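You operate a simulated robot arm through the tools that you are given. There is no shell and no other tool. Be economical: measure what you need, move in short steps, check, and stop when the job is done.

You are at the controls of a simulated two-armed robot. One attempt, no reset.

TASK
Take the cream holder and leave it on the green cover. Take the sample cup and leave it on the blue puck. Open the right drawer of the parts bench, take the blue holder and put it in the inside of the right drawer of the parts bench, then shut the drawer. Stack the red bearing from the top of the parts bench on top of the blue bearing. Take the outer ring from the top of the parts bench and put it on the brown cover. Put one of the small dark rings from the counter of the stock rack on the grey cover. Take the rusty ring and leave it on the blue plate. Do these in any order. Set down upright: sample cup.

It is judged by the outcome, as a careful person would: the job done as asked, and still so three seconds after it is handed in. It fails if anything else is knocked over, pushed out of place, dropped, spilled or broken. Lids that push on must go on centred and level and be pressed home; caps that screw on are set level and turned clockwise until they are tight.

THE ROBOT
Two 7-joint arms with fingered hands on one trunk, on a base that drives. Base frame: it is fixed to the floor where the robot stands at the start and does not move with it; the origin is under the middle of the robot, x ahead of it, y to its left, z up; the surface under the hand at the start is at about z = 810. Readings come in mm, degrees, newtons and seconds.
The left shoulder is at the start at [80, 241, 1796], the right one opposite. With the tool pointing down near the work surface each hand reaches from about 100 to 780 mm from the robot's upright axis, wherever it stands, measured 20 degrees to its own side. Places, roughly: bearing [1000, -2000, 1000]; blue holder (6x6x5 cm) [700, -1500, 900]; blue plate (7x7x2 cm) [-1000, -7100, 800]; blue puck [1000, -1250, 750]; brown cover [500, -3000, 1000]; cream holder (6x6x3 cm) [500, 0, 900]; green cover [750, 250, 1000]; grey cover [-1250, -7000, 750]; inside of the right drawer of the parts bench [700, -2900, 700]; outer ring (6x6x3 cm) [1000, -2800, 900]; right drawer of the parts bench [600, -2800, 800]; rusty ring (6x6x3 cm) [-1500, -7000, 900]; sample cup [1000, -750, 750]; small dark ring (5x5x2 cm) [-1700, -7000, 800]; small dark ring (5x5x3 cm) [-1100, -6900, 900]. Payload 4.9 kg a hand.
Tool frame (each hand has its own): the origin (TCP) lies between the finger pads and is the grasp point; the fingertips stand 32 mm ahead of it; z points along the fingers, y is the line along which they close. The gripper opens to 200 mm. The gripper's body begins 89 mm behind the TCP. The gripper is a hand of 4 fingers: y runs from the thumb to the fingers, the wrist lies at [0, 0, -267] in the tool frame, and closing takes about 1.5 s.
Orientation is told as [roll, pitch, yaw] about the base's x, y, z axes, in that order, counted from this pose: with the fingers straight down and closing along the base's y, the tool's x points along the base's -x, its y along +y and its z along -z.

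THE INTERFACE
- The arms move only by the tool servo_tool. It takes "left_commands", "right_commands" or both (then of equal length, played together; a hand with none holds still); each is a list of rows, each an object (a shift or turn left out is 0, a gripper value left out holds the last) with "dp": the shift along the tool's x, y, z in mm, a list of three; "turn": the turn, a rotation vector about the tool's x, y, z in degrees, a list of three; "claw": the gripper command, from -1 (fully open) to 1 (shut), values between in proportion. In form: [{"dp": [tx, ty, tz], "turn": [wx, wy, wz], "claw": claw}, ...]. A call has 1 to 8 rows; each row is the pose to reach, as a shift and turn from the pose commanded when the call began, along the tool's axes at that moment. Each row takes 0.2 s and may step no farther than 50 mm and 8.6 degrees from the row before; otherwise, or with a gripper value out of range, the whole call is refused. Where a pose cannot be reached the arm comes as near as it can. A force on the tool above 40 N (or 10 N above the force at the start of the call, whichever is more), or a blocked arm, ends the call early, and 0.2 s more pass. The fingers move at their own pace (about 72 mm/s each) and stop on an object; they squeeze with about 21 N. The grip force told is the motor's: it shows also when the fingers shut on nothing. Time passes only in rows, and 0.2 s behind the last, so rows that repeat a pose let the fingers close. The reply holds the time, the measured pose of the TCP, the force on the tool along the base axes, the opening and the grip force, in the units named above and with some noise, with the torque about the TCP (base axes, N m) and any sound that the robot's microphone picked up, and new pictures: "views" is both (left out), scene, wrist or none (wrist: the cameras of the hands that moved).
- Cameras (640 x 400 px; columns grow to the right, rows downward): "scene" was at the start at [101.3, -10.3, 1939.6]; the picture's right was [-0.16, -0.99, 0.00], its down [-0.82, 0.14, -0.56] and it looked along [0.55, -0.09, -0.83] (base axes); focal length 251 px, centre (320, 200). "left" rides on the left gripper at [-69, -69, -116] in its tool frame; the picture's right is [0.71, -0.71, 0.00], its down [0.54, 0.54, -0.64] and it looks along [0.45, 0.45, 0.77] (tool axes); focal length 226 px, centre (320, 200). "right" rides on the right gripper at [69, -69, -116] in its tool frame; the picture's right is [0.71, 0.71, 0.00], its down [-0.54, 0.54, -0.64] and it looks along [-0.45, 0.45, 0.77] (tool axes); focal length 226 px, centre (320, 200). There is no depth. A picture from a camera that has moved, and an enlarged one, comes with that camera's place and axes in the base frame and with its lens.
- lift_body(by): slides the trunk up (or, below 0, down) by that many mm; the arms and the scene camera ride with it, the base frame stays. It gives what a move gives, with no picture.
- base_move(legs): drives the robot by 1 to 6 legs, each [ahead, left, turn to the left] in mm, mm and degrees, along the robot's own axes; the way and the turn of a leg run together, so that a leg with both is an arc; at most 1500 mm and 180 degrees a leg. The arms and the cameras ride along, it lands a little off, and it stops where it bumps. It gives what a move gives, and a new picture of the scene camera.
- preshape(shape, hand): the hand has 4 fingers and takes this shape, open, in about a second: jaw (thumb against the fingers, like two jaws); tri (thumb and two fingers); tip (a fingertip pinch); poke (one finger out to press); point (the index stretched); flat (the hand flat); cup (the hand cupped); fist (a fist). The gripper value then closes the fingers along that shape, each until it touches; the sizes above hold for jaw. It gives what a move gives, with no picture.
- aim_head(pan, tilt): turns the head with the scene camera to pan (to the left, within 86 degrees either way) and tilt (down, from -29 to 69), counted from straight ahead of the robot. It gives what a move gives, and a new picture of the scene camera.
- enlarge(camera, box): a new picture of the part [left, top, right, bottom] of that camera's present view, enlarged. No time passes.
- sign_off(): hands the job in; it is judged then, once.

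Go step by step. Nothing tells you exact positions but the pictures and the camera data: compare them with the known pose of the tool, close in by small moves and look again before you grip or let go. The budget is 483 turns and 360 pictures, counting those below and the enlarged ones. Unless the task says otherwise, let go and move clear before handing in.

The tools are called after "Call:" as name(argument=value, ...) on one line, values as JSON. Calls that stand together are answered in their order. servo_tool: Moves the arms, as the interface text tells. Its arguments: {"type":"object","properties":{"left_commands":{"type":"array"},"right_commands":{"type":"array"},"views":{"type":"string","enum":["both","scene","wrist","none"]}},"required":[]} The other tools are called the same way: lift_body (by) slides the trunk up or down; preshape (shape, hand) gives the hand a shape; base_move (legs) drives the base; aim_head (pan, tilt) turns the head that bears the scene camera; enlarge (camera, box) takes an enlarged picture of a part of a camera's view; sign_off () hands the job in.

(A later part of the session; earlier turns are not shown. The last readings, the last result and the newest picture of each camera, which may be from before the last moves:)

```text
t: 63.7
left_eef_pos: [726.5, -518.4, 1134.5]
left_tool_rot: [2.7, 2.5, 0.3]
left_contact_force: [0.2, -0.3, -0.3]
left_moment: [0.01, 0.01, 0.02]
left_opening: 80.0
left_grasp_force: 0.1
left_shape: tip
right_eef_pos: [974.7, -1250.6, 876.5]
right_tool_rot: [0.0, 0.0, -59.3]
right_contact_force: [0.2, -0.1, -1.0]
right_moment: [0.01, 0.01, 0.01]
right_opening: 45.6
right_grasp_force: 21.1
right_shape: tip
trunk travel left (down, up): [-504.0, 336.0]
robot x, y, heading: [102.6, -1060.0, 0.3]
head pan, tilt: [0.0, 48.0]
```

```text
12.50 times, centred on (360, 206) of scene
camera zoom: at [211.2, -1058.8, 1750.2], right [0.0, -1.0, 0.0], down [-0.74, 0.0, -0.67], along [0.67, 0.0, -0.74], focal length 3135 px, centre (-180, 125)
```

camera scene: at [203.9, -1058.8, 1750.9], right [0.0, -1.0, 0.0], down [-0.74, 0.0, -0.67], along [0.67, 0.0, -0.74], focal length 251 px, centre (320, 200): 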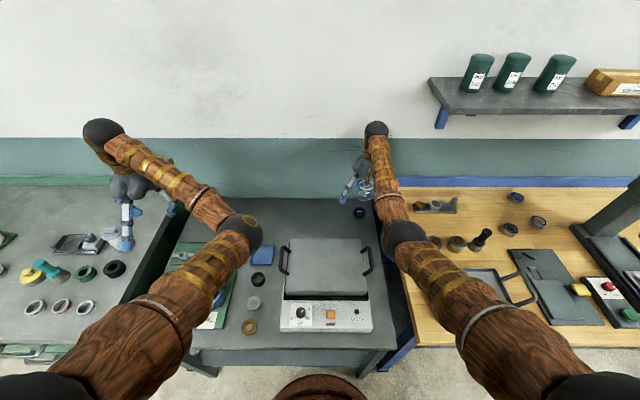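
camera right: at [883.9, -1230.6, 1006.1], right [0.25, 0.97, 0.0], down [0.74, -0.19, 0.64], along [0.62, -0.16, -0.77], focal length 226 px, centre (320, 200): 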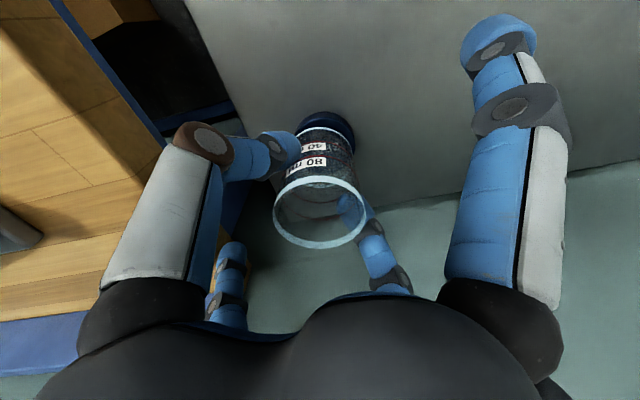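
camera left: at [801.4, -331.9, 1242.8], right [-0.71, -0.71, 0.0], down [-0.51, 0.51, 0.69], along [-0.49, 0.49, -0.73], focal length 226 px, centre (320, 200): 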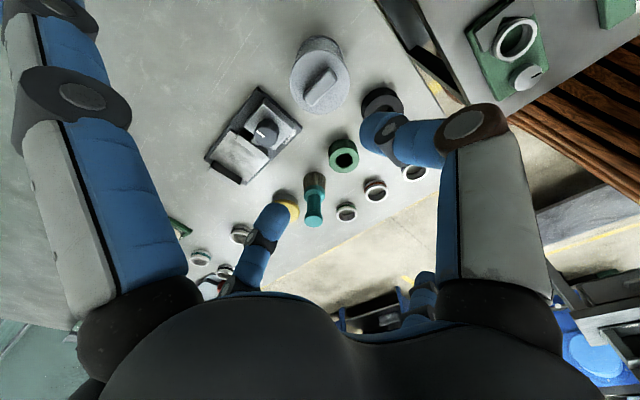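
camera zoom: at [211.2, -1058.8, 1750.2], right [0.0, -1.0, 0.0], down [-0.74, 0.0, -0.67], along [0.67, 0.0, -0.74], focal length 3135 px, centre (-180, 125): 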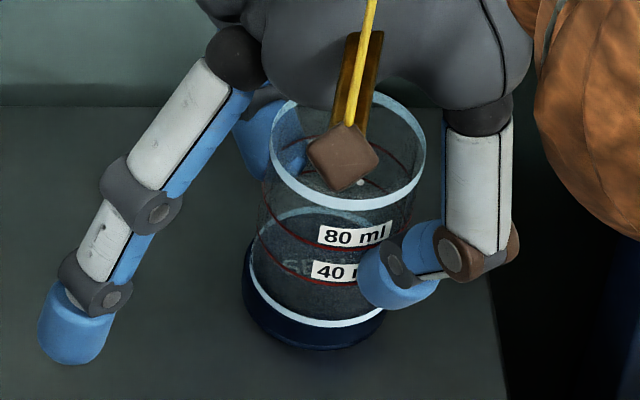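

Call:
servo_tool(right_commands=[{"dp": [0, 0, 1.5]}, {"dp": [0, 0, 3]}, {"dp": [0, 0, 4]}, {"dp": [0, 0, 4]}], views="none")

Call:
enlarge(camera="right", box=[260, 90, 380, 190])

```text
t: 64.7
left_eef_pos: [724.6, -517.6, 1134.2]
left_tool_rot: [2.8, 2.5, 0.3]
left_contact_force: [0.4, -0.5, -0.4]
left_moment: [0.03, 0.01, 0.03]
left_opening: 80.0
left_grasp_force: 0.0
left_shape: tip
right_eef_pos: [972.1, -1249.8, 873.1]
right_tool_rot: [-0.1, 0.0, -59.4]
right_contact_force: [0.2, -0.4, 0.2]
right_moment: [-0.05, -0.01, 0.0]
right_opening: 45.3
right_grasp_force: 20.7
right_shape: tip
trunk travel left (down, up): [-504.0, 336.0]
robot x, y, heading: [100.9, -1062.6, 0.4]
head pan, tilt: [0.0, 48.0]
```

```text
4.00 times, centred on (320, 140) of right
camera zoom: at [878.3, -1227.0, 991.0], right [0.25, 0.97, 0.0], down [0.74, -0.19, 0.64], along [0.62, -0.16, -0.77], focal length 904 px, centre (320, 440)
```

zoom: 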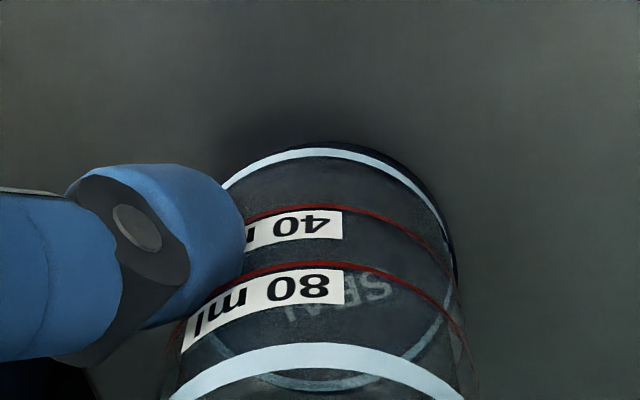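

Call:
servo_tool(right_commands=[{"dp": [0, 0, 1.5]}, {"dp": [0, 0, 3]}, {"dp": [0, 0, 4]}, {"dp": [0, 0, 5]}, {"dp": [0, 0, 5]}], views="none")

Call:
enlarge(camera="scene", box=[340, 190, 380, 222])

```text
t: 65.9
left_eef_pos: [725.7, -517.7, 1133.4]
left_tool_rot: [2.7, 2.4, 0.3]
left_contact_force: [-0.5, -0.1, -0.2]
left_moment: [-0.02, 0.01, -0.02]
left_opening: 80.0
left_grasp_force: 0.1
left_shape: tip
right_eef_pos: [971.0, -1249.5, 871.8]
right_tool_rot: [0.1, -0.2, -59.3]
right_contact_force: [3.8, -0.1, 15.0]
right_moment: [0.03, -0.12, 0.05]
right_opening: 46.5
right_grasp_force: 21.0
right_shape: tip
right hand out of reach, approached as far as the arm can: row 2, 3, 4, 5
trunk travel left (down, up): [-504.0, 336.0]
robot x, y, heading: [102.5, -1061.0, 0.2]
head pan, tilt: [0.0, 48.0]
```

```text
12.50 times, centred on (360, 206) of scene
camera zoom: at [209.6, -1058.4, 1750.5], right [0.0, -1.0, 0.0], down [-0.74, 0.0, -0.67], along [0.67, 0.0, -0.74], focal length 3135 px, centre (-180, 125)
```

zoom: 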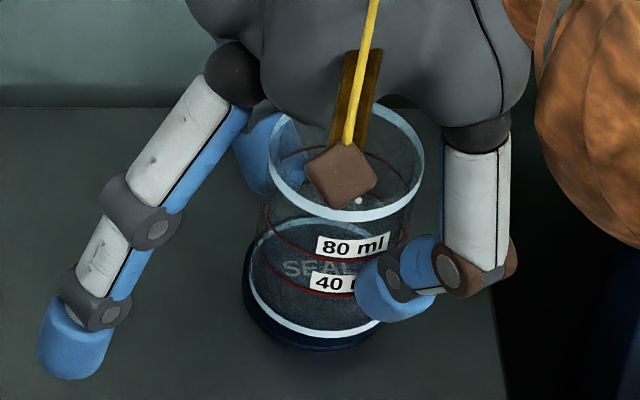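

Contact is made (15 N), cup seated on the puck. I'll ease up slightly and open the fingers.

Call:
servo_tool(right_commands=[{"dp": [0, 0, -4], "claw": 0.5}, {"dp": [0, 0, -4], "claw": 0.3}, {"dp": [0, 0, -4], "claw": 0.1}, {"dp": [0, 0, -4], "claw": 0.1}], views="wrist")

Call:
enlarge(camera="scene", box=[340, 190, 380, 222])

```text
t: 66.9
left_eef_pos: [726.8, -517.3, 1133.9]
left_tool_rot: [2.6, 2.4, 0.3]
left_contact_force: [1.6, 0.1, 1.0]
left_moment: [0.01, 0.01, 0.0]
left_opening: 80.0
left_grasp_force: 0.0
left_shape: tip
right_eef_pos: [970.5, -1249.5, 872.7]
right_tool_rot: [0.0, 0.0, -59.4]
right_contact_force: [-2.1, 8.2, -1.7]
right_moment: [0.47, 0.22, 0.38]
right_opening: 89.4
right_grasp_force: 0.1
right_shape: tip
trunk travel left (down, up): [-504.0, 336.0]
robot x, y, heading: [103.3, -1063.2, 0.3]
head pan, tilt: [0.0, 48.0]
camera right: at [876.4, -1225.8, 990.2], right [0.25, 0.97, 0.0], down [0.74, -0.19, 0.64], along [0.62, -0.16, -0.77], focal length 226 px, centre (320, 200)
```

right: 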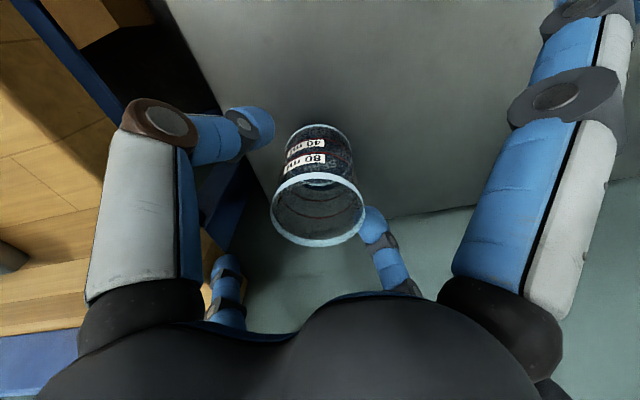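

```text
12.50 times, centred on (360, 206) of scene
camera zoom: at [211.2, -1057.7, 1750.2], right [0.0, -1.0, 0.0], down [-0.74, 0.0, -0.67], along [0.67, 0.0, -0.74], focal length 3135 px, centre (-180, 125)
```

zoom: 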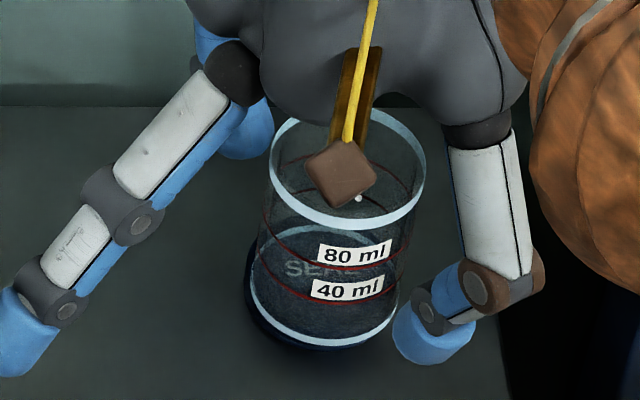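

The cup stands on the puck. A spread finger is lightly touching something on the right side, so I'll lift straight up without opening further.

Call:
servo_tool(right_commands=[{"dp": [0, 0, -15]}, {"dp": [0, 0, -35]}, {"dp": [0, 0, -65]}, {"dp": [0, 0, -100]}, {"dp": [0, 0, -140]}, {"dp": [0, 0, -150]}], views="both")

Call:
enlarge(camera="scene", box=[320, 170, 520, 295])

```text
t: 68.3
left_eef_pos: [726.5, -519.5, 1134.6]
left_tool_rot: [2.7, 2.4, 0.2]
left_contact_force: [-0.5, 0.4, 0.7]
left_moment: [-0.02, 0.01, -0.01]
left_opening: 80.4
left_grasp_force: 0.0
left_shape: tip
right_eef_pos: [969.9, -1250.5, 1022.5]
right_tool_rot: [0.0, 0.0, -59.3]
right_contact_force: [-0.6, 0.9, 0.3]
right_moment: [0.0, -0.02, -0.01]
right_opening: 89.5
right_grasp_force: 0.1
right_shape: tip
trunk travel left (down, up): [-504.0, 336.0]
robot x, y, heading: [102.0, -1062.3, 0.3]
head pan, tilt: [0.0, 48.0]
camera scene: at [211.3, -1059.0, 1750.2], right [0.0, -1.0, 0.0], down [-0.74, 0.0, -0.67], along [0.67, 0.0, -0.74], focal length 251 px, centre (320, 200)
camera right: at [876.6, -1227.5, 1140.1], right [0.25, 0.97, 0.0], down [0.74, -0.19, 0.64], along [0.62, -0.16, -0.77], focal length 226 px, centre (320, 200)
```

scene: 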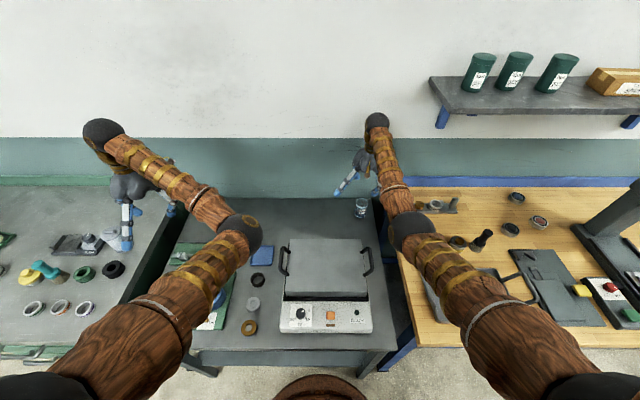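
right: 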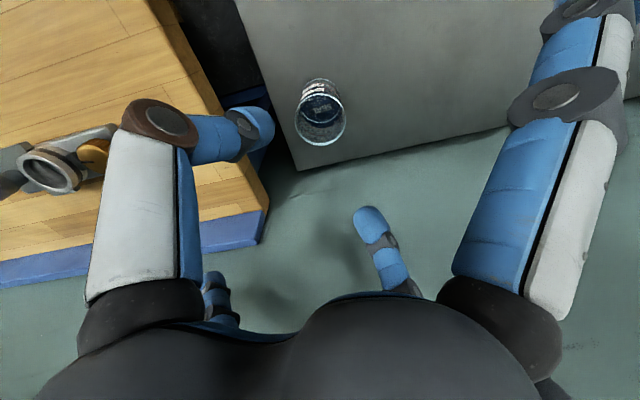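

```text
3.20 times, centred on (420, 232) of scene
camera zoom: at [211.3, -1059.0, 1750.2], right [0.0, -1.0, 0.0], down [-0.74, 0.0, -0.67], along [0.67, 0.0, -0.74], focal length 802 px, centre (0, 96)
```

zoom: 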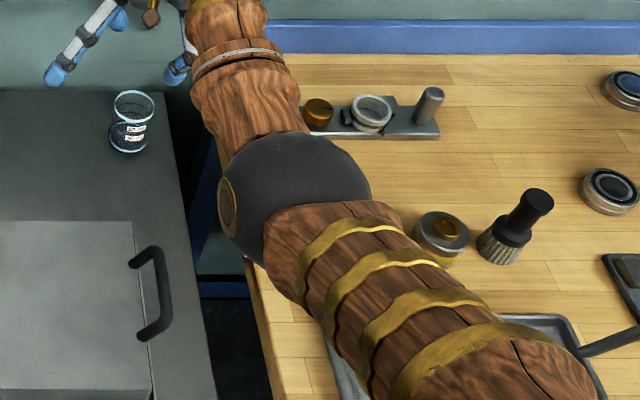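

The sample cup is standing on the puck. I'll straighten the right hand's yaw and back off to look at the wooden bench.

Call:
servo_tool(right_commands=[{"dp": [20, -35, -10]}, {"dp": [40, -70, -20], "turn": [0, 0, -8.5]}, {"dp": [50, -87, -40], "turn": [0, 0, -17]}, {"dp": [50, -87, -60], "turn": [0, 0, -25.5]}, {"dp": [50, -87, -80], "turn": [0, 0, -34]}, {"dp": [50, -87, -80], "turn": [0, 0, -42.5]}, {"dp": [50, -87, -80], "turn": [0, 0, -51]}, {"dp": [50, -87, -80], "turn": [0, 0, -59.4]}], views="none")

Call:
base_move(legs=[[-260, 0, 0], [0, -750, 0]])

```text
t: 70.1
left_eef_pos: [724.9, -518.4, 1134.6]
left_tool_rot: [2.8, 2.4, 0.3]
left_contact_force: [0.0, 0.1, 0.6]
left_moment: [0.0, -0.02, -0.03]
left_opening: 80.0
left_grasp_force: 0.0
left_shape: tip
right_eef_pos: [869.8, -1250.8, 1103.1]
right_tool_rot: [0.1, 0.1, 0.2]
right_contact_force: [-0.8, 0.2, 0.0]
right_moment: [-0.04, -0.01, 0.02]
right_opening: 90.1
right_grasp_force: 0.0
right_shape: tip
trunk travel left (down, up): [-504.0, 336.0]
robot x, y, heading: [99.0, -1059.0, 0.3]
head pan, tilt: [0.0, 48.0]
```

```text
t: 75.7
left_eef_pos: [464.1, -1269.6, 1135.8]
left_tool_rot: [2.6, 2.5, 0.4]
left_contact_force: [0.5, 1.0, 0.5]
left_moment: [-0.02, 0.01, 0.0]
left_opening: 80.1
left_grasp_force: 0.1
left_shape: tip
right_eef_pos: [610.3, -2002.6, 1102.0]
right_tool_rot: [0.0, 0.0, 0.3]
right_contact_force: [0.0, -0.6, -0.4]
right_moment: [-0.01, -0.01, -0.02]
right_opening: 90.0
right_grasp_force: 0.1
right_shape: tip
trunk travel left (down, up): [-504.0, 336.0]
robot x, y, heading: [-157.7, -1816.5, 0.3]
head pan, tilt: [0.0, 48.0]
camera scene: at [-49.8, -1811.2, 1750.2], right [0.01, -1.0, 0.0], down [-0.74, 0.0, -0.67], along [0.67, 0.0, -0.74], focal length 251 px, centre (320, 200)
```

scene: 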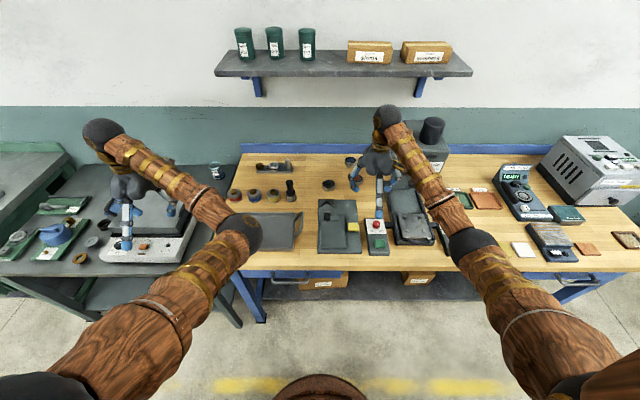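

Call:
enlarge(camera="scene", box=[210, 140, 390, 300])

Call:
enlarge(camera="scene", box=[400, 130, 640, 290])

Call:
enlarge(camera="right", box=[0, 0, 640, 400])

```text
2.50 times, centred on (300, 220) of scene
camera zoom: at [-49.8, -1811.2, 1750.2], right [0.01, -1.0, 0.0], down [-0.74, 0.0, -0.67], along [0.67, 0.0, -0.74], focal length 627 px, centre (370, 150)
```

zoom: 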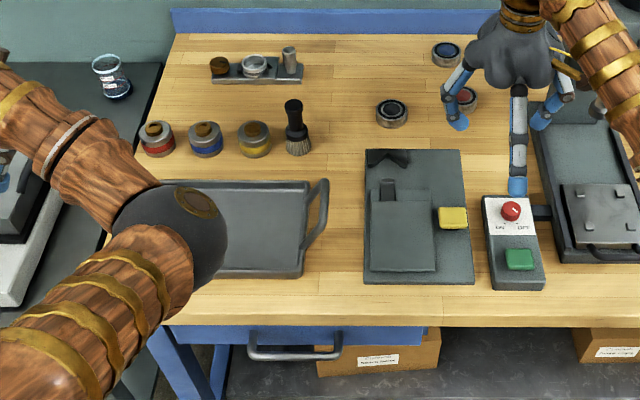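

```text
2.50 times, centred on (520, 210) of scene
camera zoom: at [-49.8, -1811.2, 1750.2], right [0.01, -1.0, 0.0], down [-0.74, 0.0, -0.67], along [0.67, 0.0, -0.74], focal length 627 px, centre (-180, 175)
```

zoom: 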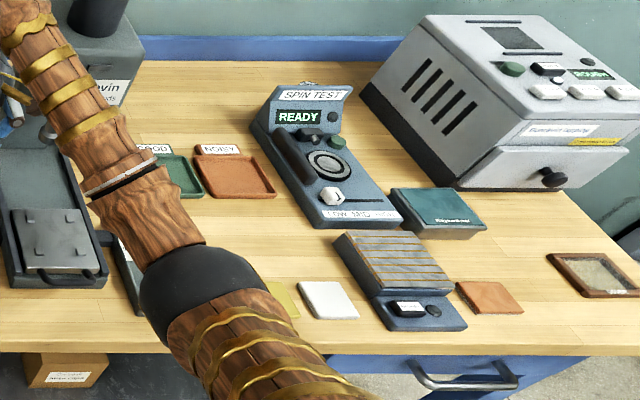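

```text
1.00 times, centred on (320, 200) of right (not enlarged: the box is as wide or as high as the picture)
camera zoom: at [541.4, -2073.4, 1220.0], right [-0.71, 0.7, 0.0], down [0.54, 0.54, 0.64], along [0.45, 0.46, -0.77], focal length 226 px, centre (320, 200)
```

zoom: 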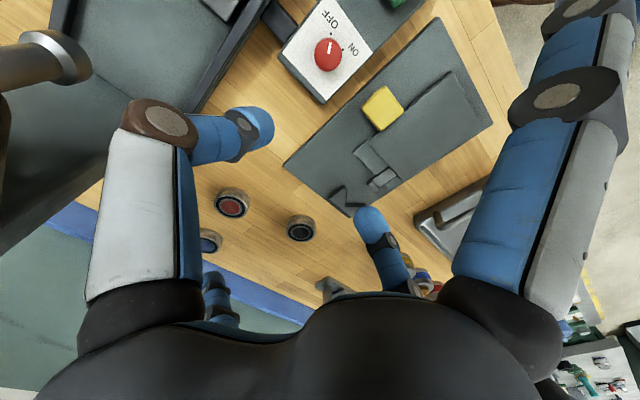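

The parts bench holds blue, red and black bearings near [970,-1970], [840,-1996] and [800,-1851]. Before working in the tighter space I'll check how the "tri" shape looks on the right hand.

Call:
preshape(shape="tri", hand="right")

Call:
servo_tool(right_commands=[{"claw": 0.2}, {"claw": 0.2}, {"claw": 0.2}, {"claw": 0.2}], views="wrist")

```text
t: 76.5
left_eef_pos: [464.1, -1272.3, 1135.2]
left_tool_rot: [2.7, 2.5, 0.3]
left_contact_force: [-0.7, -0.6, -0.5]
left_moment: [-0.01, 0.02, 0.01]
left_opening: 80.3
left_grasp_force: 0.1
left_shape: tip
right_eef_pos: [609.0, -2004.2, 1103.3]
right_tool_rot: [0.0, 0.0, 0.2]
right_contact_force: [0.5, 0.5, -0.9]
right_moment: [0.02, 0.0, -0.02]
right_opening: 200.1
right_grasp_force: 0.1
right_shape: tri
trunk travel left (down, up): [-504.0, 336.0]
robot x, y, heading: [-162.8, -1813.0, 0.2]
head pan, tilt: [0.0, 48.0]
```

```text
t: 77.5
left_eef_pos: [464.2, -1272.3, 1134.6]
left_tool_rot: [2.7, 2.6, 0.4]
left_contact_force: [-0.6, 0.8, 0.1]
left_moment: [0.01, -0.03, 0.0]
left_opening: 80.1
left_grasp_force: 0.0
left_shape: tip
right_eef_pos: [610.1, -2004.4, 1102.1]
right_tool_rot: [0.0, 0.0, 0.2]
right_contact_force: [0.4, 0.1, -0.8]
right_moment: [-0.01, 0.01, -0.04]
right_opening: 80.5
right_grasp_force: 0.1
right_shape: tri
trunk travel left (down, up): [-504.0, 336.0]
robot x, y, heading: [-156.8, -1812.6, 0.4]
head pan, tilt: [0.0, 48.0]
camera right: at [541.4, -2074.2, 1219.8], right [-0.71, 0.7, 0.0], down [0.54, 0.54, 0.64], along [0.45, 0.46, -0.77], focal length 226 px, centre (320, 200)
```

right: 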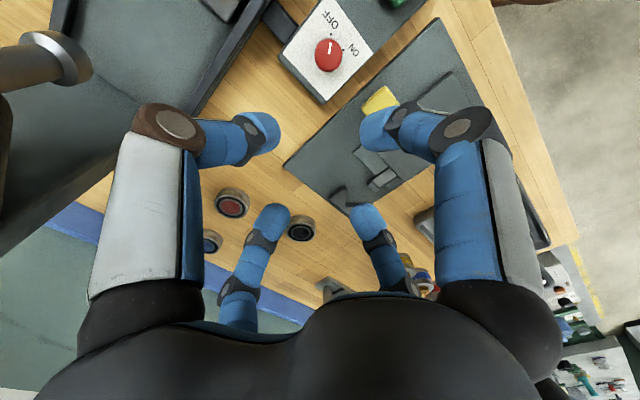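

I'll drive further right to survey the press, the outer ring, the drawer and the brown cover before handling anything.

Call:
base_move(legs=[[-100, -650, 0]])

Call:
enlarge(camera="scene", box=[200, 100, 440, 250])

Call:
enlarge(camera="scene", box=[380, 100, 640, 300])

```text
t: 79.0
left_eef_pos: [450.3, -1367.9, 1136.5]
left_tool_rot: [2.7, 2.3, 0.5]
left_contact_force: [-0.2, -1.1, 1.1]
left_moment: [0.12, -0.03, 0.0]
left_opening: 80.3
left_grasp_force: 0.0
left_shape: tip
right_eef_pos: [597.5, -2091.0, 1101.6]
right_tool_rot: [0.5, -0.3, 1.3]
right_contact_force: [13.4, 24.3, 1.3]
right_moment: [-2.78, 1.36, 1.65]
right_opening: 80.3
right_grasp_force: 0.0
right_shape: tri
trunk travel left (down, up): [-504.0, 336.0]
robot x, y, heading: [-175.1, -1909.1, 0.5]
head pan, tilt: [0.0, 48.0]
stopped in leg 1: the force on the tool passed its limit at 53 N (the readings are from after the stop); the commanded pose is now the measured one
camera scene: at [-63.4, -1910.3, 1750.3], right [0.01, -1.0, 0.0], down [-0.74, 0.0, -0.67], along [0.67, 0.01, -0.74], focal length 251 px, centre (320, 200)
```

scene: 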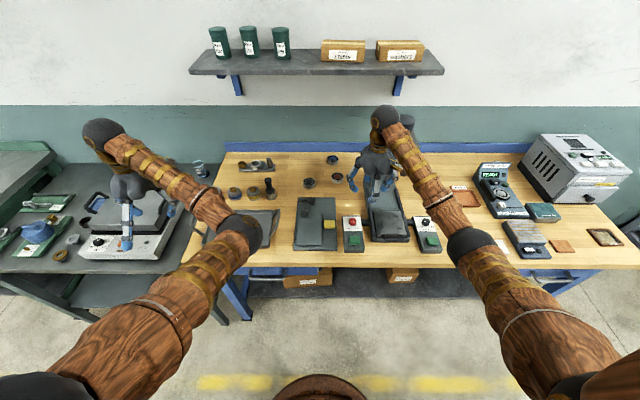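

```text
2.67 times, centred on (320, 175) of scene
camera zoom: at [-63.4, -1910.3, 1750.3], right [0.01, -1.0, 0.0], down [-0.74, 0.0, -0.67], along [0.67, 0.01, -0.74], focal length 669 px, centre (320, 267)
```

zoom: 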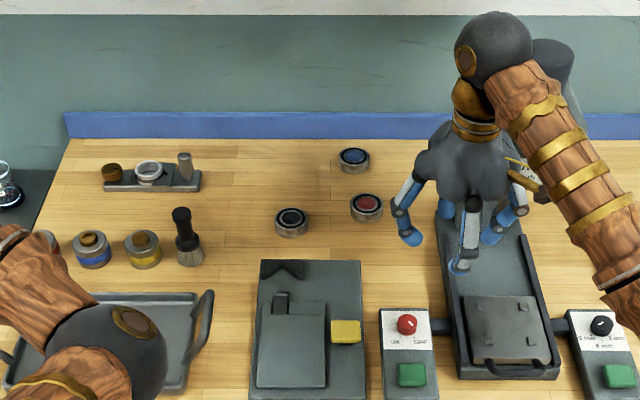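

```text
2.00 times, centred on (510, 200) of scene
camera zoom: at [-63.4, -1910.3, 1750.3], right [0.01, -1.0, 0.0], down [-0.74, 0.0, -0.67], along [0.67, 0.01, -0.74], focal length 502 px, centre (-60, 200)
```

zoom: 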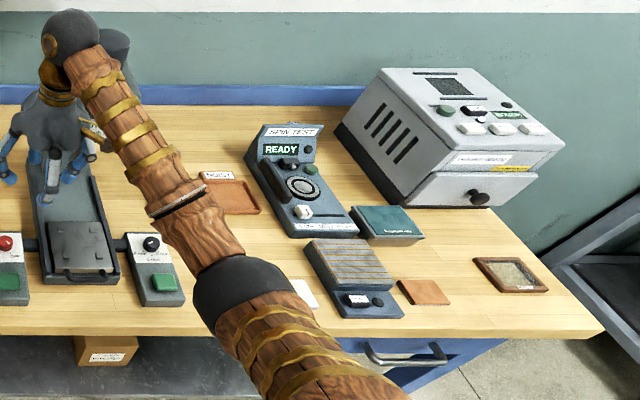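

The right hand bumped the tall press. I'll retreat to the left, then back well away before going right.

Call:
base_move(legs=[[10, 90, 0], [-350, 0, 0]])

Call:
enlarge(camera="scene", box=[240, 130, 480, 260])

```text
t: 82.0
left_eef_pos: [107.0, -1276.8, 1133.4]
left_tool_rot: [2.7, 2.5, 0.6]
left_contact_force: [0.0, 0.9, 0.6]
left_moment: [0.03, 0.02, 0.02]
left_opening: 80.3
left_grasp_force: 0.1
left_shape: tip
right_eef_pos: [256.1, -2005.1, 1100.5]
right_tool_rot: [0.2, 0.0, 1.0]
right_contact_force: [0.3, 0.0, 0.2]
right_moment: [0.01, 0.02, 0.01]
right_opening: 80.2
right_grasp_force: 0.0
right_shape: tri
trunk travel left (down, up): [-504.0, 336.0]
robot x, y, heading: [-514.5, -1822.2, 0.2]
head pan, tilt: [0.0, 48.0]
camera scene: at [-404.1, -1819.9, 1750.0], right [0.01, -1.0, 0.0], down [-0.74, -0.01, -0.67], along [0.67, 0.01, -0.74], focal length 251 px, centre (320, 200)
```

scene: 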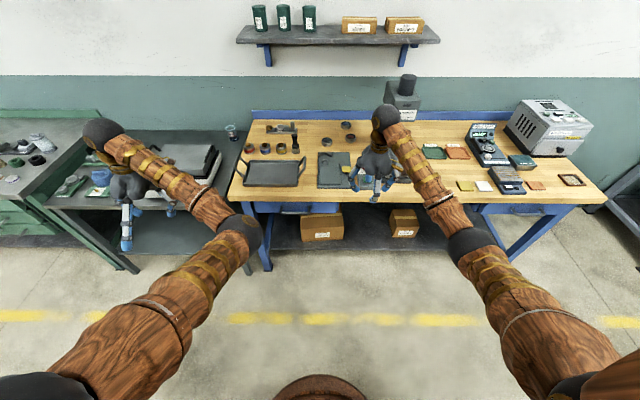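

```text
2.67 times, centred on (360, 195) of scene
camera zoom: at [-404.1, -1819.9, 1750.0], right [0.01, -1.0, 0.0], down [-0.74, -0.01, -0.67], along [0.67, 0.01, -0.74], focal length 669 px, centre (213, 213)
```

zoom: 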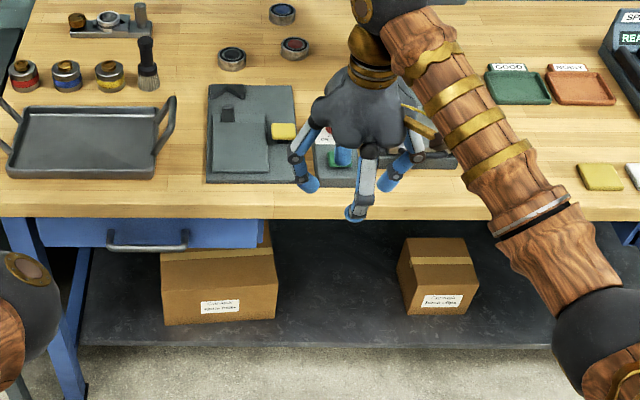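

Driving right 800 mm with the hands clear of the bench edge.

Call:
base_move(legs=[[-30, -800, 0]])

Call:
enlarge(camera="scene", box=[140, 90, 400, 260])

Call:
enlarge(camera="scene", box=[290, 90, 550, 260])

```text
t: 86.3
left_eef_pos: [85.0, -2110.5, 1134.4]
left_tool_rot: [2.6, 2.5, -0.7]
left_contact_force: [-0.3, 0.4, -0.3]
left_moment: [-0.02, 0.01, -0.02]
left_opening: 80.1
left_grasp_force: 0.2
left_shape: tip
right_eef_pos: [217.6, -2841.1, 1102.2]
right_tool_rot: [0.2, -0.1, -0.2]
right_contact_force: [-0.3, 0.0, 0.6]
right_moment: [-0.02, -0.01, 0.02]
right_opening: 80.3
right_grasp_force: 0.1
right_shape: tri
trunk travel left (down, up): [-504.0, 336.0]
robot x, y, heading: [-549.9, -2642.2, -0.6]
head pan, tilt: [0.0, 48.0]
camera scene: at [-438.0, -2642.5, 1750.2], right [-0.01, -1.0, 0.0], down [-0.74, 0.01, -0.67], along [0.67, -0.01, -0.74], focal length 251 px, centre (320, 200)
```

scene: 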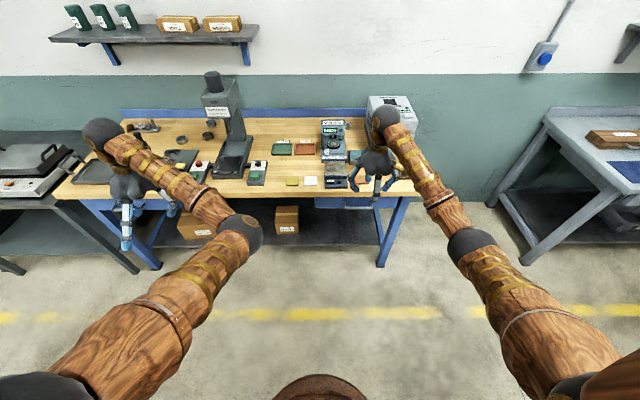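

```text
2.35 times, centred on (270, 175) of scene
camera zoom: at [-438.0, -2642.5, 1750.2], right [-0.01, -1.0, 0.0], down [-0.74, 0.01, -0.67], along [0.67, -0.01, -0.74], focal length 590 px, centre (438, 259)
```

zoom: 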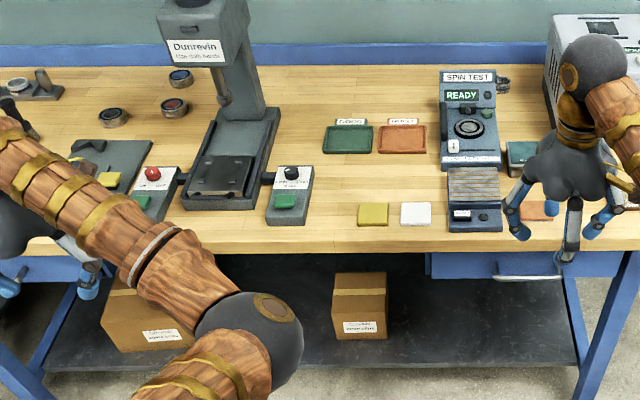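

```text
2.35 times, centred on (420, 175) of scene
camera zoom: at [-438.0, -2642.5, 1750.2], right [-0.01, -1.0, 0.0], down [-0.74, 0.01, -0.67], along [0.67, -0.01, -0.74], focal length 590 px, centre (85, 259)
```

zoom: 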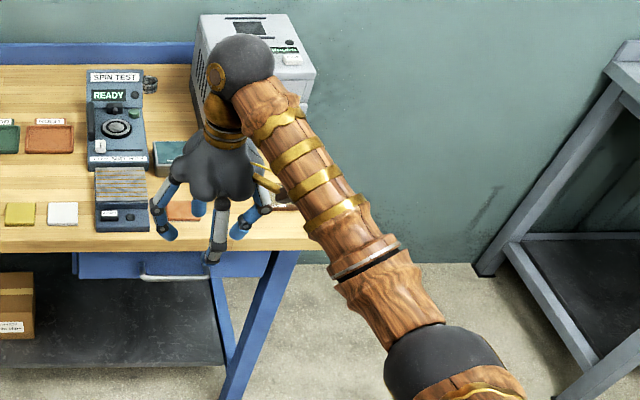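

Call:
enlarge(camera="scene", box=[315, 110, 375, 160])

Call:
enlarge(camera="scene", box=[190, 60, 290, 185])

```text
8.00 times, centred on (345, 135) of scene
camera zoom: at [-438.0, -2642.5, 1750.2], right [-0.01, -1.0, 0.0], down [-0.74, 0.01, -0.67], along [0.67, -0.01, -0.74], focal length 2006 px, centre (120, 720)
```

zoom: 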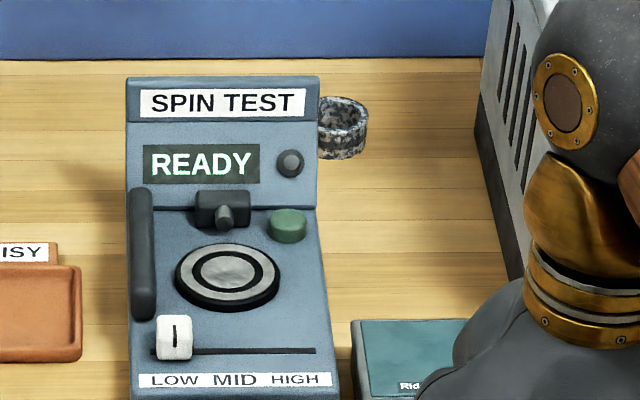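

```text
3.20 times, centred on (240, 122) of scene
camera zoom: at [-438.0, -2642.5, 1750.2], right [-0.01, -1.0, 0.0], down [-0.74, 0.01, -0.67], along [0.67, -0.01, -0.74], focal length 802 px, centre (576, 448)
```

zoom: 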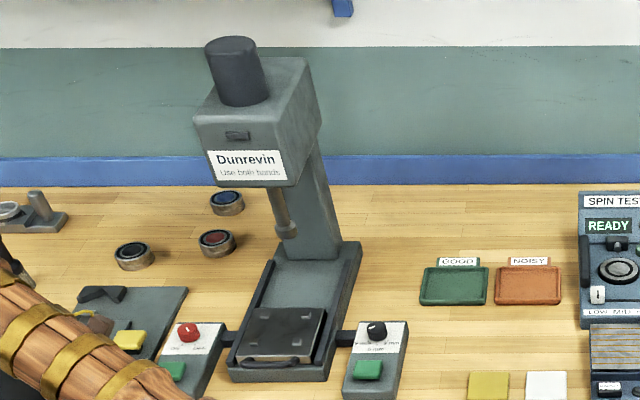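

The outer ring is the speckled ring behind the spin tester near [905, -2820]. Now I'll check the right drawer's handle with the right hand camera.

Call:
enlarge(camera="right", box=[0, 0, 640, 400])

Call:
enlarge(camera="scene", box=[310, 170, 430, 245])

```text
1.00 times, centred on (320, 200) of right (not enlarged: the box is as wide or as high as the picture)
camera zoom: at [148.7, -2912.1, 1219.3], right [-0.7, 0.71, 0.0], down [0.54, 0.54, 0.65], along [0.46, 0.46, -0.76], focal length 226 px, centre (320, 200)
```

zoom: 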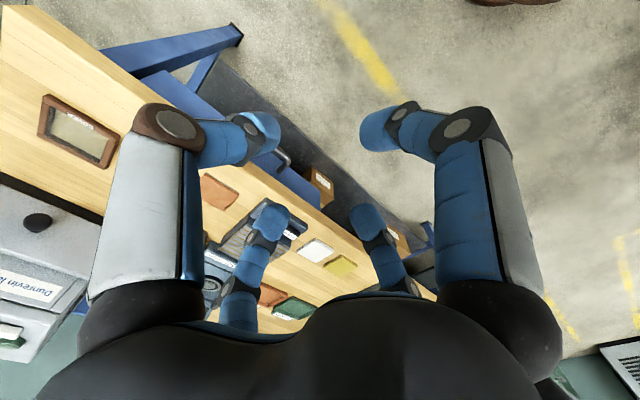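

```text
5.33 times, centred on (370, 208) of scene
camera zoom: at [-438.0, -2642.5, 1750.2], right [-0.01, -1.0, 0.0], down [-0.74, 0.01, -0.67], along [0.67, -0.01, -0.74], focal length 1338 px, centre (53, 160)
```

zoom: 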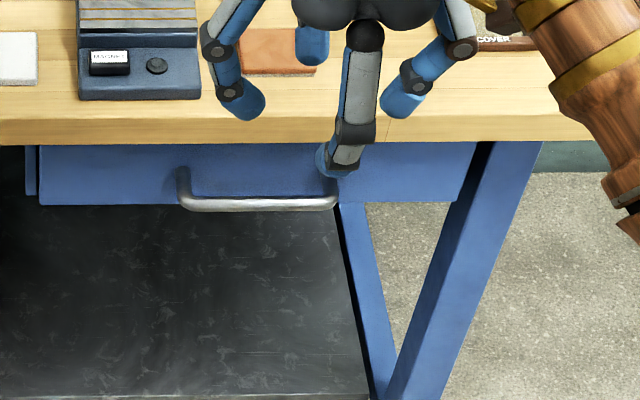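

The drawer handle bar is about [343, -2841, 828] with a ~25 mm gap behind it. I'll shape the right hand to "tip", yaw it 90° so it closes along x, and later tilt it to pinch the bar.

Call:
preshape(shape="tip", hand="right")

Call:
servo_tool(right_commands=[{"dp": [20, 0, 0], "turn": [0, 0, 8.5], "claw": 0.2}, {"dp": [40, 0, 0], "turn": [0, 0, 17]}, {"dp": [40, 0, 0], "turn": [0, 0, 25.5]}, {"dp": [40, 0, 0], "turn": [0, 0, 34]}, {"dp": [40, 0, 0], "turn": [0, 0, 42.5]}, {"dp": [40, 0, 0], "turn": [0, 0, 51]}, {"dp": [40, 0, 0], "turn": [0, 0, 59.5]}, {"dp": [40, 0, 0], "turn": [0, 0, 68]}], views="none")

Call:
servo_tool(right_commands=[{"turn": [0, 0, 8]}, {"turn": [0, 0, 15]}, {"turn": [0, 0, 22]}, {"turn": [0, 0, 22]}], views="scene")

```text
t: 87.2
left_eef_pos: [86.5, -2111.8, 1133.6]
left_tool_rot: [2.7, 2.5, -0.7]
left_contact_force: [0.1, -0.2, 0.0]
left_moment: [-0.02, -0.02, 0.01]
left_opening: 80.0
left_grasp_force: 0.0
left_shape: tip
right_eef_pos: [218.3, -2842.4, 1101.2]
right_tool_rot: [0.2, -0.1, -0.2]
right_contact_force: [0.1, -0.2, 1.1]
right_moment: [0.05, 0.0, 0.03]
right_opening: 200.0
right_grasp_force: 0.1
right_shape: tip
trunk travel left (down, up): [-504.0, 336.0]
robot x, y, heading: [-546.6, -2643.4, -0.6]
head pan, tilt: [0.0, 48.0]
```

```text
t: 89.0
left_eef_pos: [85.7, -2111.9, 1134.2]
left_tool_rot: [2.6, 2.4, -0.7]
left_contact_force: [-0.3, -0.3, -0.3]
left_moment: [0.02, 0.0, 0.01]
left_opening: 80.1
left_grasp_force: 0.1
left_shape: tip
right_eef_pos: [177.1, -2843.2, 1101.8]
right_tool_rot: [0.2, 0.2, -68.4]
right_contact_force: [0.3, -0.1, -0.2]
right_moment: [-0.02, -0.03, 0.0]
right_opening: 80.5
right_grasp_force: 0.1
right_shape: tip
trunk travel left (down, up): [-504.0, 336.0]
robot x, y, heading: [-549.2, -2643.8, -1.0]
head pan, tilt: [0.0, 48.0]
```

```text
t: 90.0
left_eef_pos: [87.0, -2112.3, 1133.9]
left_tool_rot: [2.7, 2.5, -0.8]
left_contact_force: [0.0, -1.2, 0.4]
left_moment: [0.0, 0.03, 0.0]
left_opening: 80.0
left_grasp_force: 0.1
left_shape: tip
right_eef_pos: [177.3, -2844.3, 1102.9]
right_tool_rot: [0.1, 0.3, -90.3]
right_contact_force: [-0.6, -0.4, -0.8]
right_moment: [0.01, -0.01, 0.02]
right_opening: 80.5
right_grasp_force: 0.1
right_shape: tip
trunk travel left (down, up): [-504.0, 336.0]
robot x, y, heading: [-549.3, -2646.8, -1.0]
head pan, tilt: [0.0, 48.0]
camera scene: at [-438.1, -2643.5, 1750.2], right [-0.01, -1.0, 0.0], down [-0.74, 0.01, -0.67], along [0.67, -0.01, -0.74], focal length 251 px, centre (320, 200)
```

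scene: 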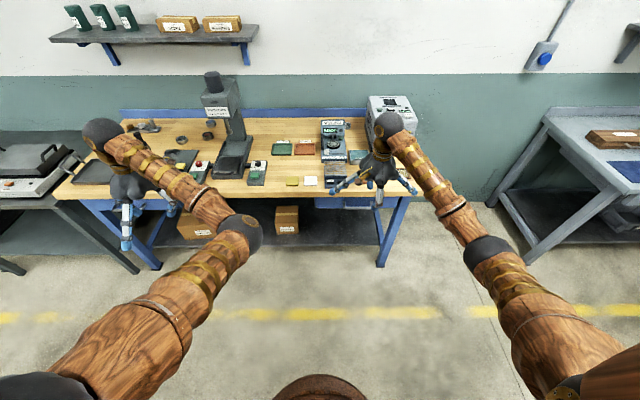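

Call:
servo_tool(right_commands=[{"dp": [0, 8, 40], "turn": [-7, 0, 0]}, {"dp": [0, 16, 80], "turn": [-14, 0, 0]}, {"dp": [0, 24, 120], "turn": [-21, 0, 0]}, {"dp": [0, 32, 160], "turn": [-28, 0, 0]}, {"dp": [0, 45, 200], "turn": [-35, 0, 0]}, {"dp": [0, 45, 240], "turn": [-35, 0, 0]}, {"dp": [0, 45, 270], "turn": [-35, 0, 0]}, {"dp": [0, 45, 270], "turn": [-35, 0, 0]}], views="both")

Call:
enlarge(camera="scene", box=[310, 170, 430, 245])

```text
t: 91.8
left_eef_pos: [86.1, -2111.0, 1135.3]
left_tool_rot: [2.7, 2.4, -0.7]
left_contact_force: [0.3, 0.1, -0.1]
left_moment: [0.0, 0.01, 0.02]
left_opening: 80.2
left_grasp_force: 0.0
left_shape: tip
right_eef_pos: [221.8, -2842.3, 831.4]
right_tool_rot: [35.1, 0.1, -90.1]
right_contact_force: [0.3, -0.6, 0.9]
right_moment: [0.02, -0.01, 0.04]
right_opening: 79.9
right_grasp_force: 0.1
right_shape: tip
trunk travel left (down, up): [-504.0, 336.0]
robot x, y, heading: [-547.3, -2641.3, -0.6]
head pan, tilt: [0.0, 48.0]
camera scene: at [-438.7, -2643.4, 1750.3], right [-0.01, -1.0, 0.0], down [-0.74, 0.01, -0.67], along [0.67, -0.01, -0.74], focal length 251 px, centre (320, 200)
camera right: at [99.7, -2774.7, 888.6], right [0.58, 0.7, 0.41], down [0.07, -0.54, 0.84], along [0.81, -0.46, -0.37], focal length 226 px, centre (320, 200)
```

scene: 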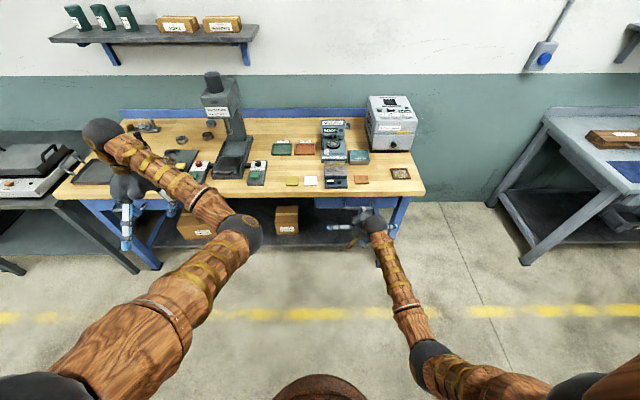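
right: 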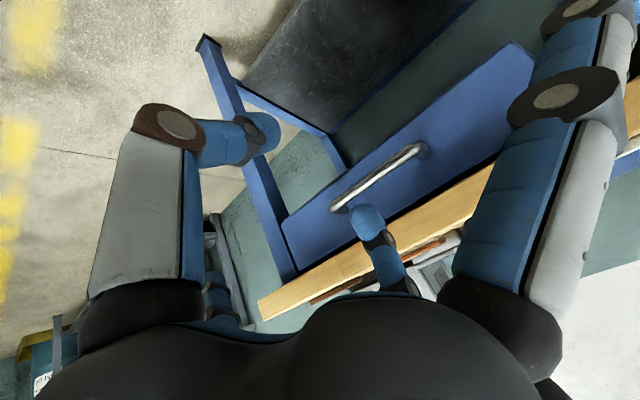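

```text
5.33 times, centred on (370, 208) of scene
camera zoom: at [-438.7, -2643.4, 1750.3], right [-0.01, -1.0, 0.0], down [-0.74, 0.01, -0.67], along [0.67, -0.01, -0.74], focal length 1338 px, centre (53, 160)
```

zoom: 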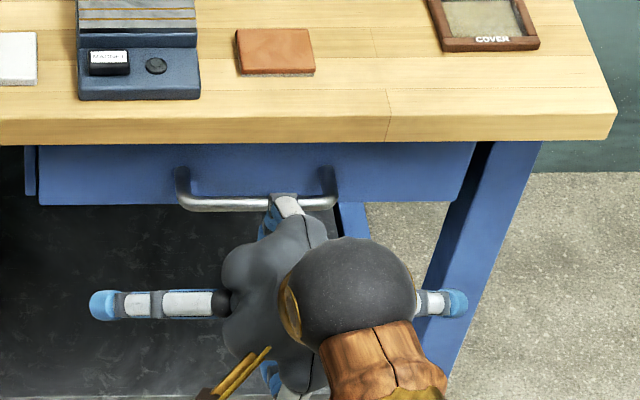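

The bar resolves to about [375, -2849, 790]. I'll tilt to 50°, narrow the opening and line up behind it along the finger direction.

Call:
servo_tool(right_commands=[{"dp": [-3, 33, 4], "turn": [-7, 0, 0], "claw": 0.5}, {"dp": [-7, 67, 8], "turn": [-15, 0, 0], "claw": 0.5}, {"dp": [-7, 67, 12], "turn": [-15, 0, 0], "claw": 0.5}], views="wrist")

Call:
enlarge(camera="scene", box=[310, 170, 430, 245])

```text
t: 92.7
left_eef_pos: [85.2, -2111.7, 1134.6]
left_tool_rot: [2.7, 2.5, -0.8]
left_contact_force: [-0.3, -0.2, -0.1]
left_moment: [0.0, 0.02, -0.01]
left_opening: 80.2
left_grasp_force: 0.0
left_shape: tip
right_eef_pos: [283.5, -2849.2, 860.1]
right_tool_rot: [50.0, 0.3, -90.1]
right_contact_force: [-0.4, 0.2, -0.2]
right_moment: [0.0, 0.01, 0.01]
right_opening: 50.1
right_grasp_force: 0.1
right_shape: tip
trunk travel left (down, up): [-504.0, 336.0]
robot x, y, heading: [-547.5, -2644.7, -0.9]
head pan, tilt: [0.0, 48.0]
camera right: at [151.5, -2781.5, 882.8], right [0.46, 0.7, 0.55], down [-0.15, -0.54, 0.83], along [0.88, -0.46, -0.14], focal length 226 px, centre (320, 200)
```

right: 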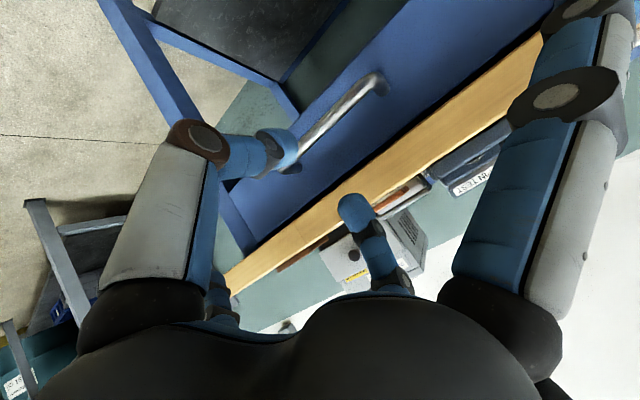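

```text
5.33 times, centred on (370, 208) of scene
camera zoom: at [-438.0, -2643.4, 1750.2], right [-0.01, -1.0, 0.0], down [-0.74, 0.01, -0.67], along [0.67, -0.01, -0.74], focal length 1338 px, centre (53, 160)
```

zoom: 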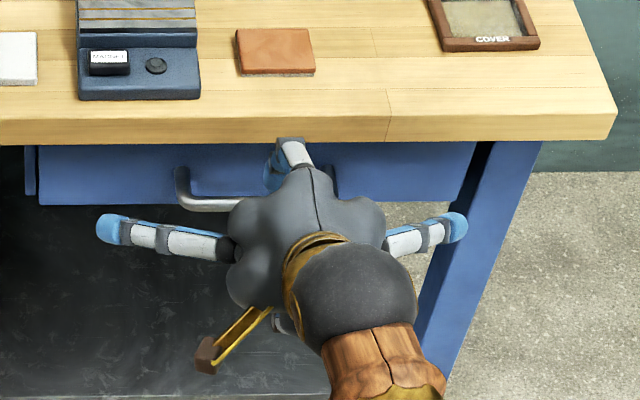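

Lined up on the bar. Advancing along the fingers in steps.

Call:
servo_tool(right_commands=[{"dp": [0, 0, 25], "claw": 0.5}, {"dp": [0, 0, 50]}, {"dp": [0, 0, 65]}, {"dp": [0, 0, 65]}], views="wrist")

Call:
enlarge(camera="right", box=[200, 60, 440, 260])

```text
t: 93.7
left_eef_pos: [85.2, -2111.1, 1133.8]
left_tool_rot: [2.6, 2.5, -0.7]
left_contact_force: [0.1, -0.4, -0.8]
left_moment: [-0.02, -0.02, 0.01]
left_opening: 80.2
left_grasp_force: 0.1
left_shape: tip
right_eef_pos: [335.4, -2850.0, 820.6]
right_tool_rot: [50.0, 0.3, -90.2]
right_contact_force: [-0.1, 0.1, 0.5]
right_moment: [0.0, -0.02, -0.01]
right_opening: 49.9
right_grasp_force: 0.0
right_shape: tip
trunk travel left (down, up): [-504.0, 336.0]
robot x, y, heading: [-548.7, -2643.0, -0.7]
head pan, tilt: [0.0, 48.0]
camera right: at [203.1, -2780.5, 843.1], right [0.46, 0.7, 0.55], down [-0.15, -0.54, 0.83], along [0.88, -0.46, -0.14], focal length 226 px, centre (320, 200)
```

right: 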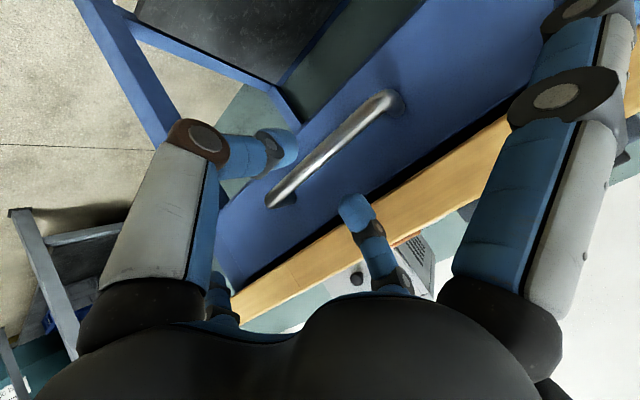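

```text
2.00 times, centred on (320, 160) of right
camera zoom: at [203.1, -2780.5, 843.1], right [0.46, 0.7, 0.55], down [-0.15, -0.54, 0.83], along [0.88, -0.46, -0.14], focal length 452 px, centre (320, 280)
```

zoom: 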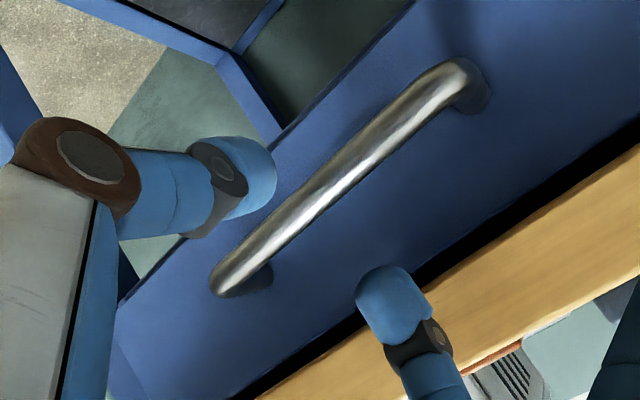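

The bar lies between thumb and finger. Advancing 22 mm more with a narrower opening.

Call:
servo_tool(right_commands=[{"dp": [0, 0, 8], "claw": 0.6}, {"dp": [0, 0, 16]}, {"dp": [0, 0, 22]}, {"dp": [0, 0, 22]}], views="wrist")

Call:
enlarge(camera="right", box=[200, 60, 440, 260])

```text
t: 94.7
left_eef_pos: [86.4, -2111.5, 1134.6]
left_tool_rot: [2.7, 2.5, -0.7]
left_contact_force: [0.2, 0.1, 0.9]
left_moment: [-0.03, 0.01, 0.01]
left_opening: 80.3
left_grasp_force: 0.1
left_shape: tip
right_eef_pos: [353.4, -2849.5, 805.7]
right_tool_rot: [50.2, 0.1, -90.3]
right_contact_force: [-1.3, -0.4, 0.7]
right_moment: [0.0, -0.02, 0.01]
right_opening: 40.0
right_grasp_force: 0.0
right_shape: tip
trunk travel left (down, up): [-504.0, 336.0]
robot x, y, heading: [-548.8, -2641.5, -0.8]
head pan, tilt: [0.0, 48.0]
camera right: at [219.1, -2780.6, 828.6], right [0.46, 0.7, 0.55], down [-0.15, -0.54, 0.83], along [0.88, -0.46, -0.14], focal length 226 px, centre (320, 200)
```

right: 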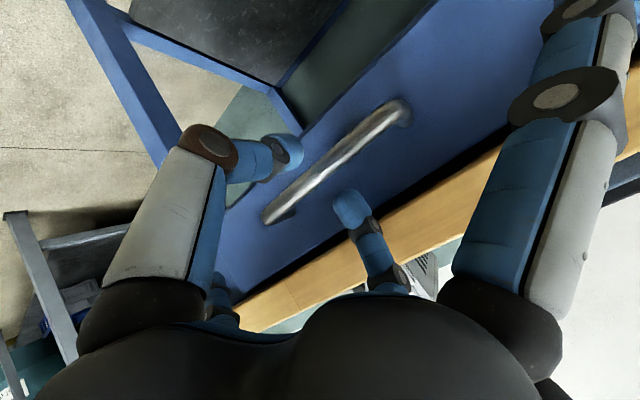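

```text
2.00 times, centred on (320, 160) of right
camera zoom: at [219.1, -2780.6, 828.6], right [0.46, 0.7, 0.55], down [-0.15, -0.54, 0.83], along [0.88, -0.46, -0.14], focal length 452 px, centre (320, 280)
```

zoom: 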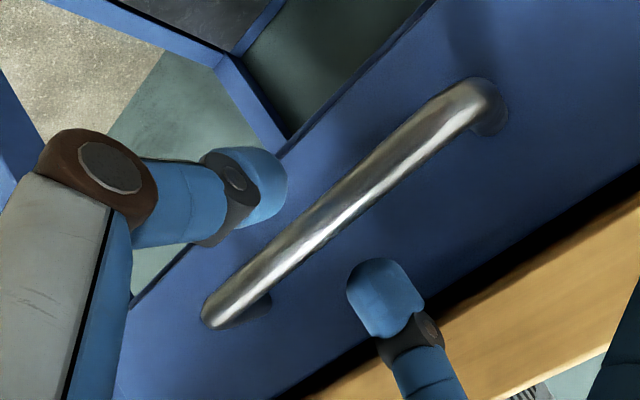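

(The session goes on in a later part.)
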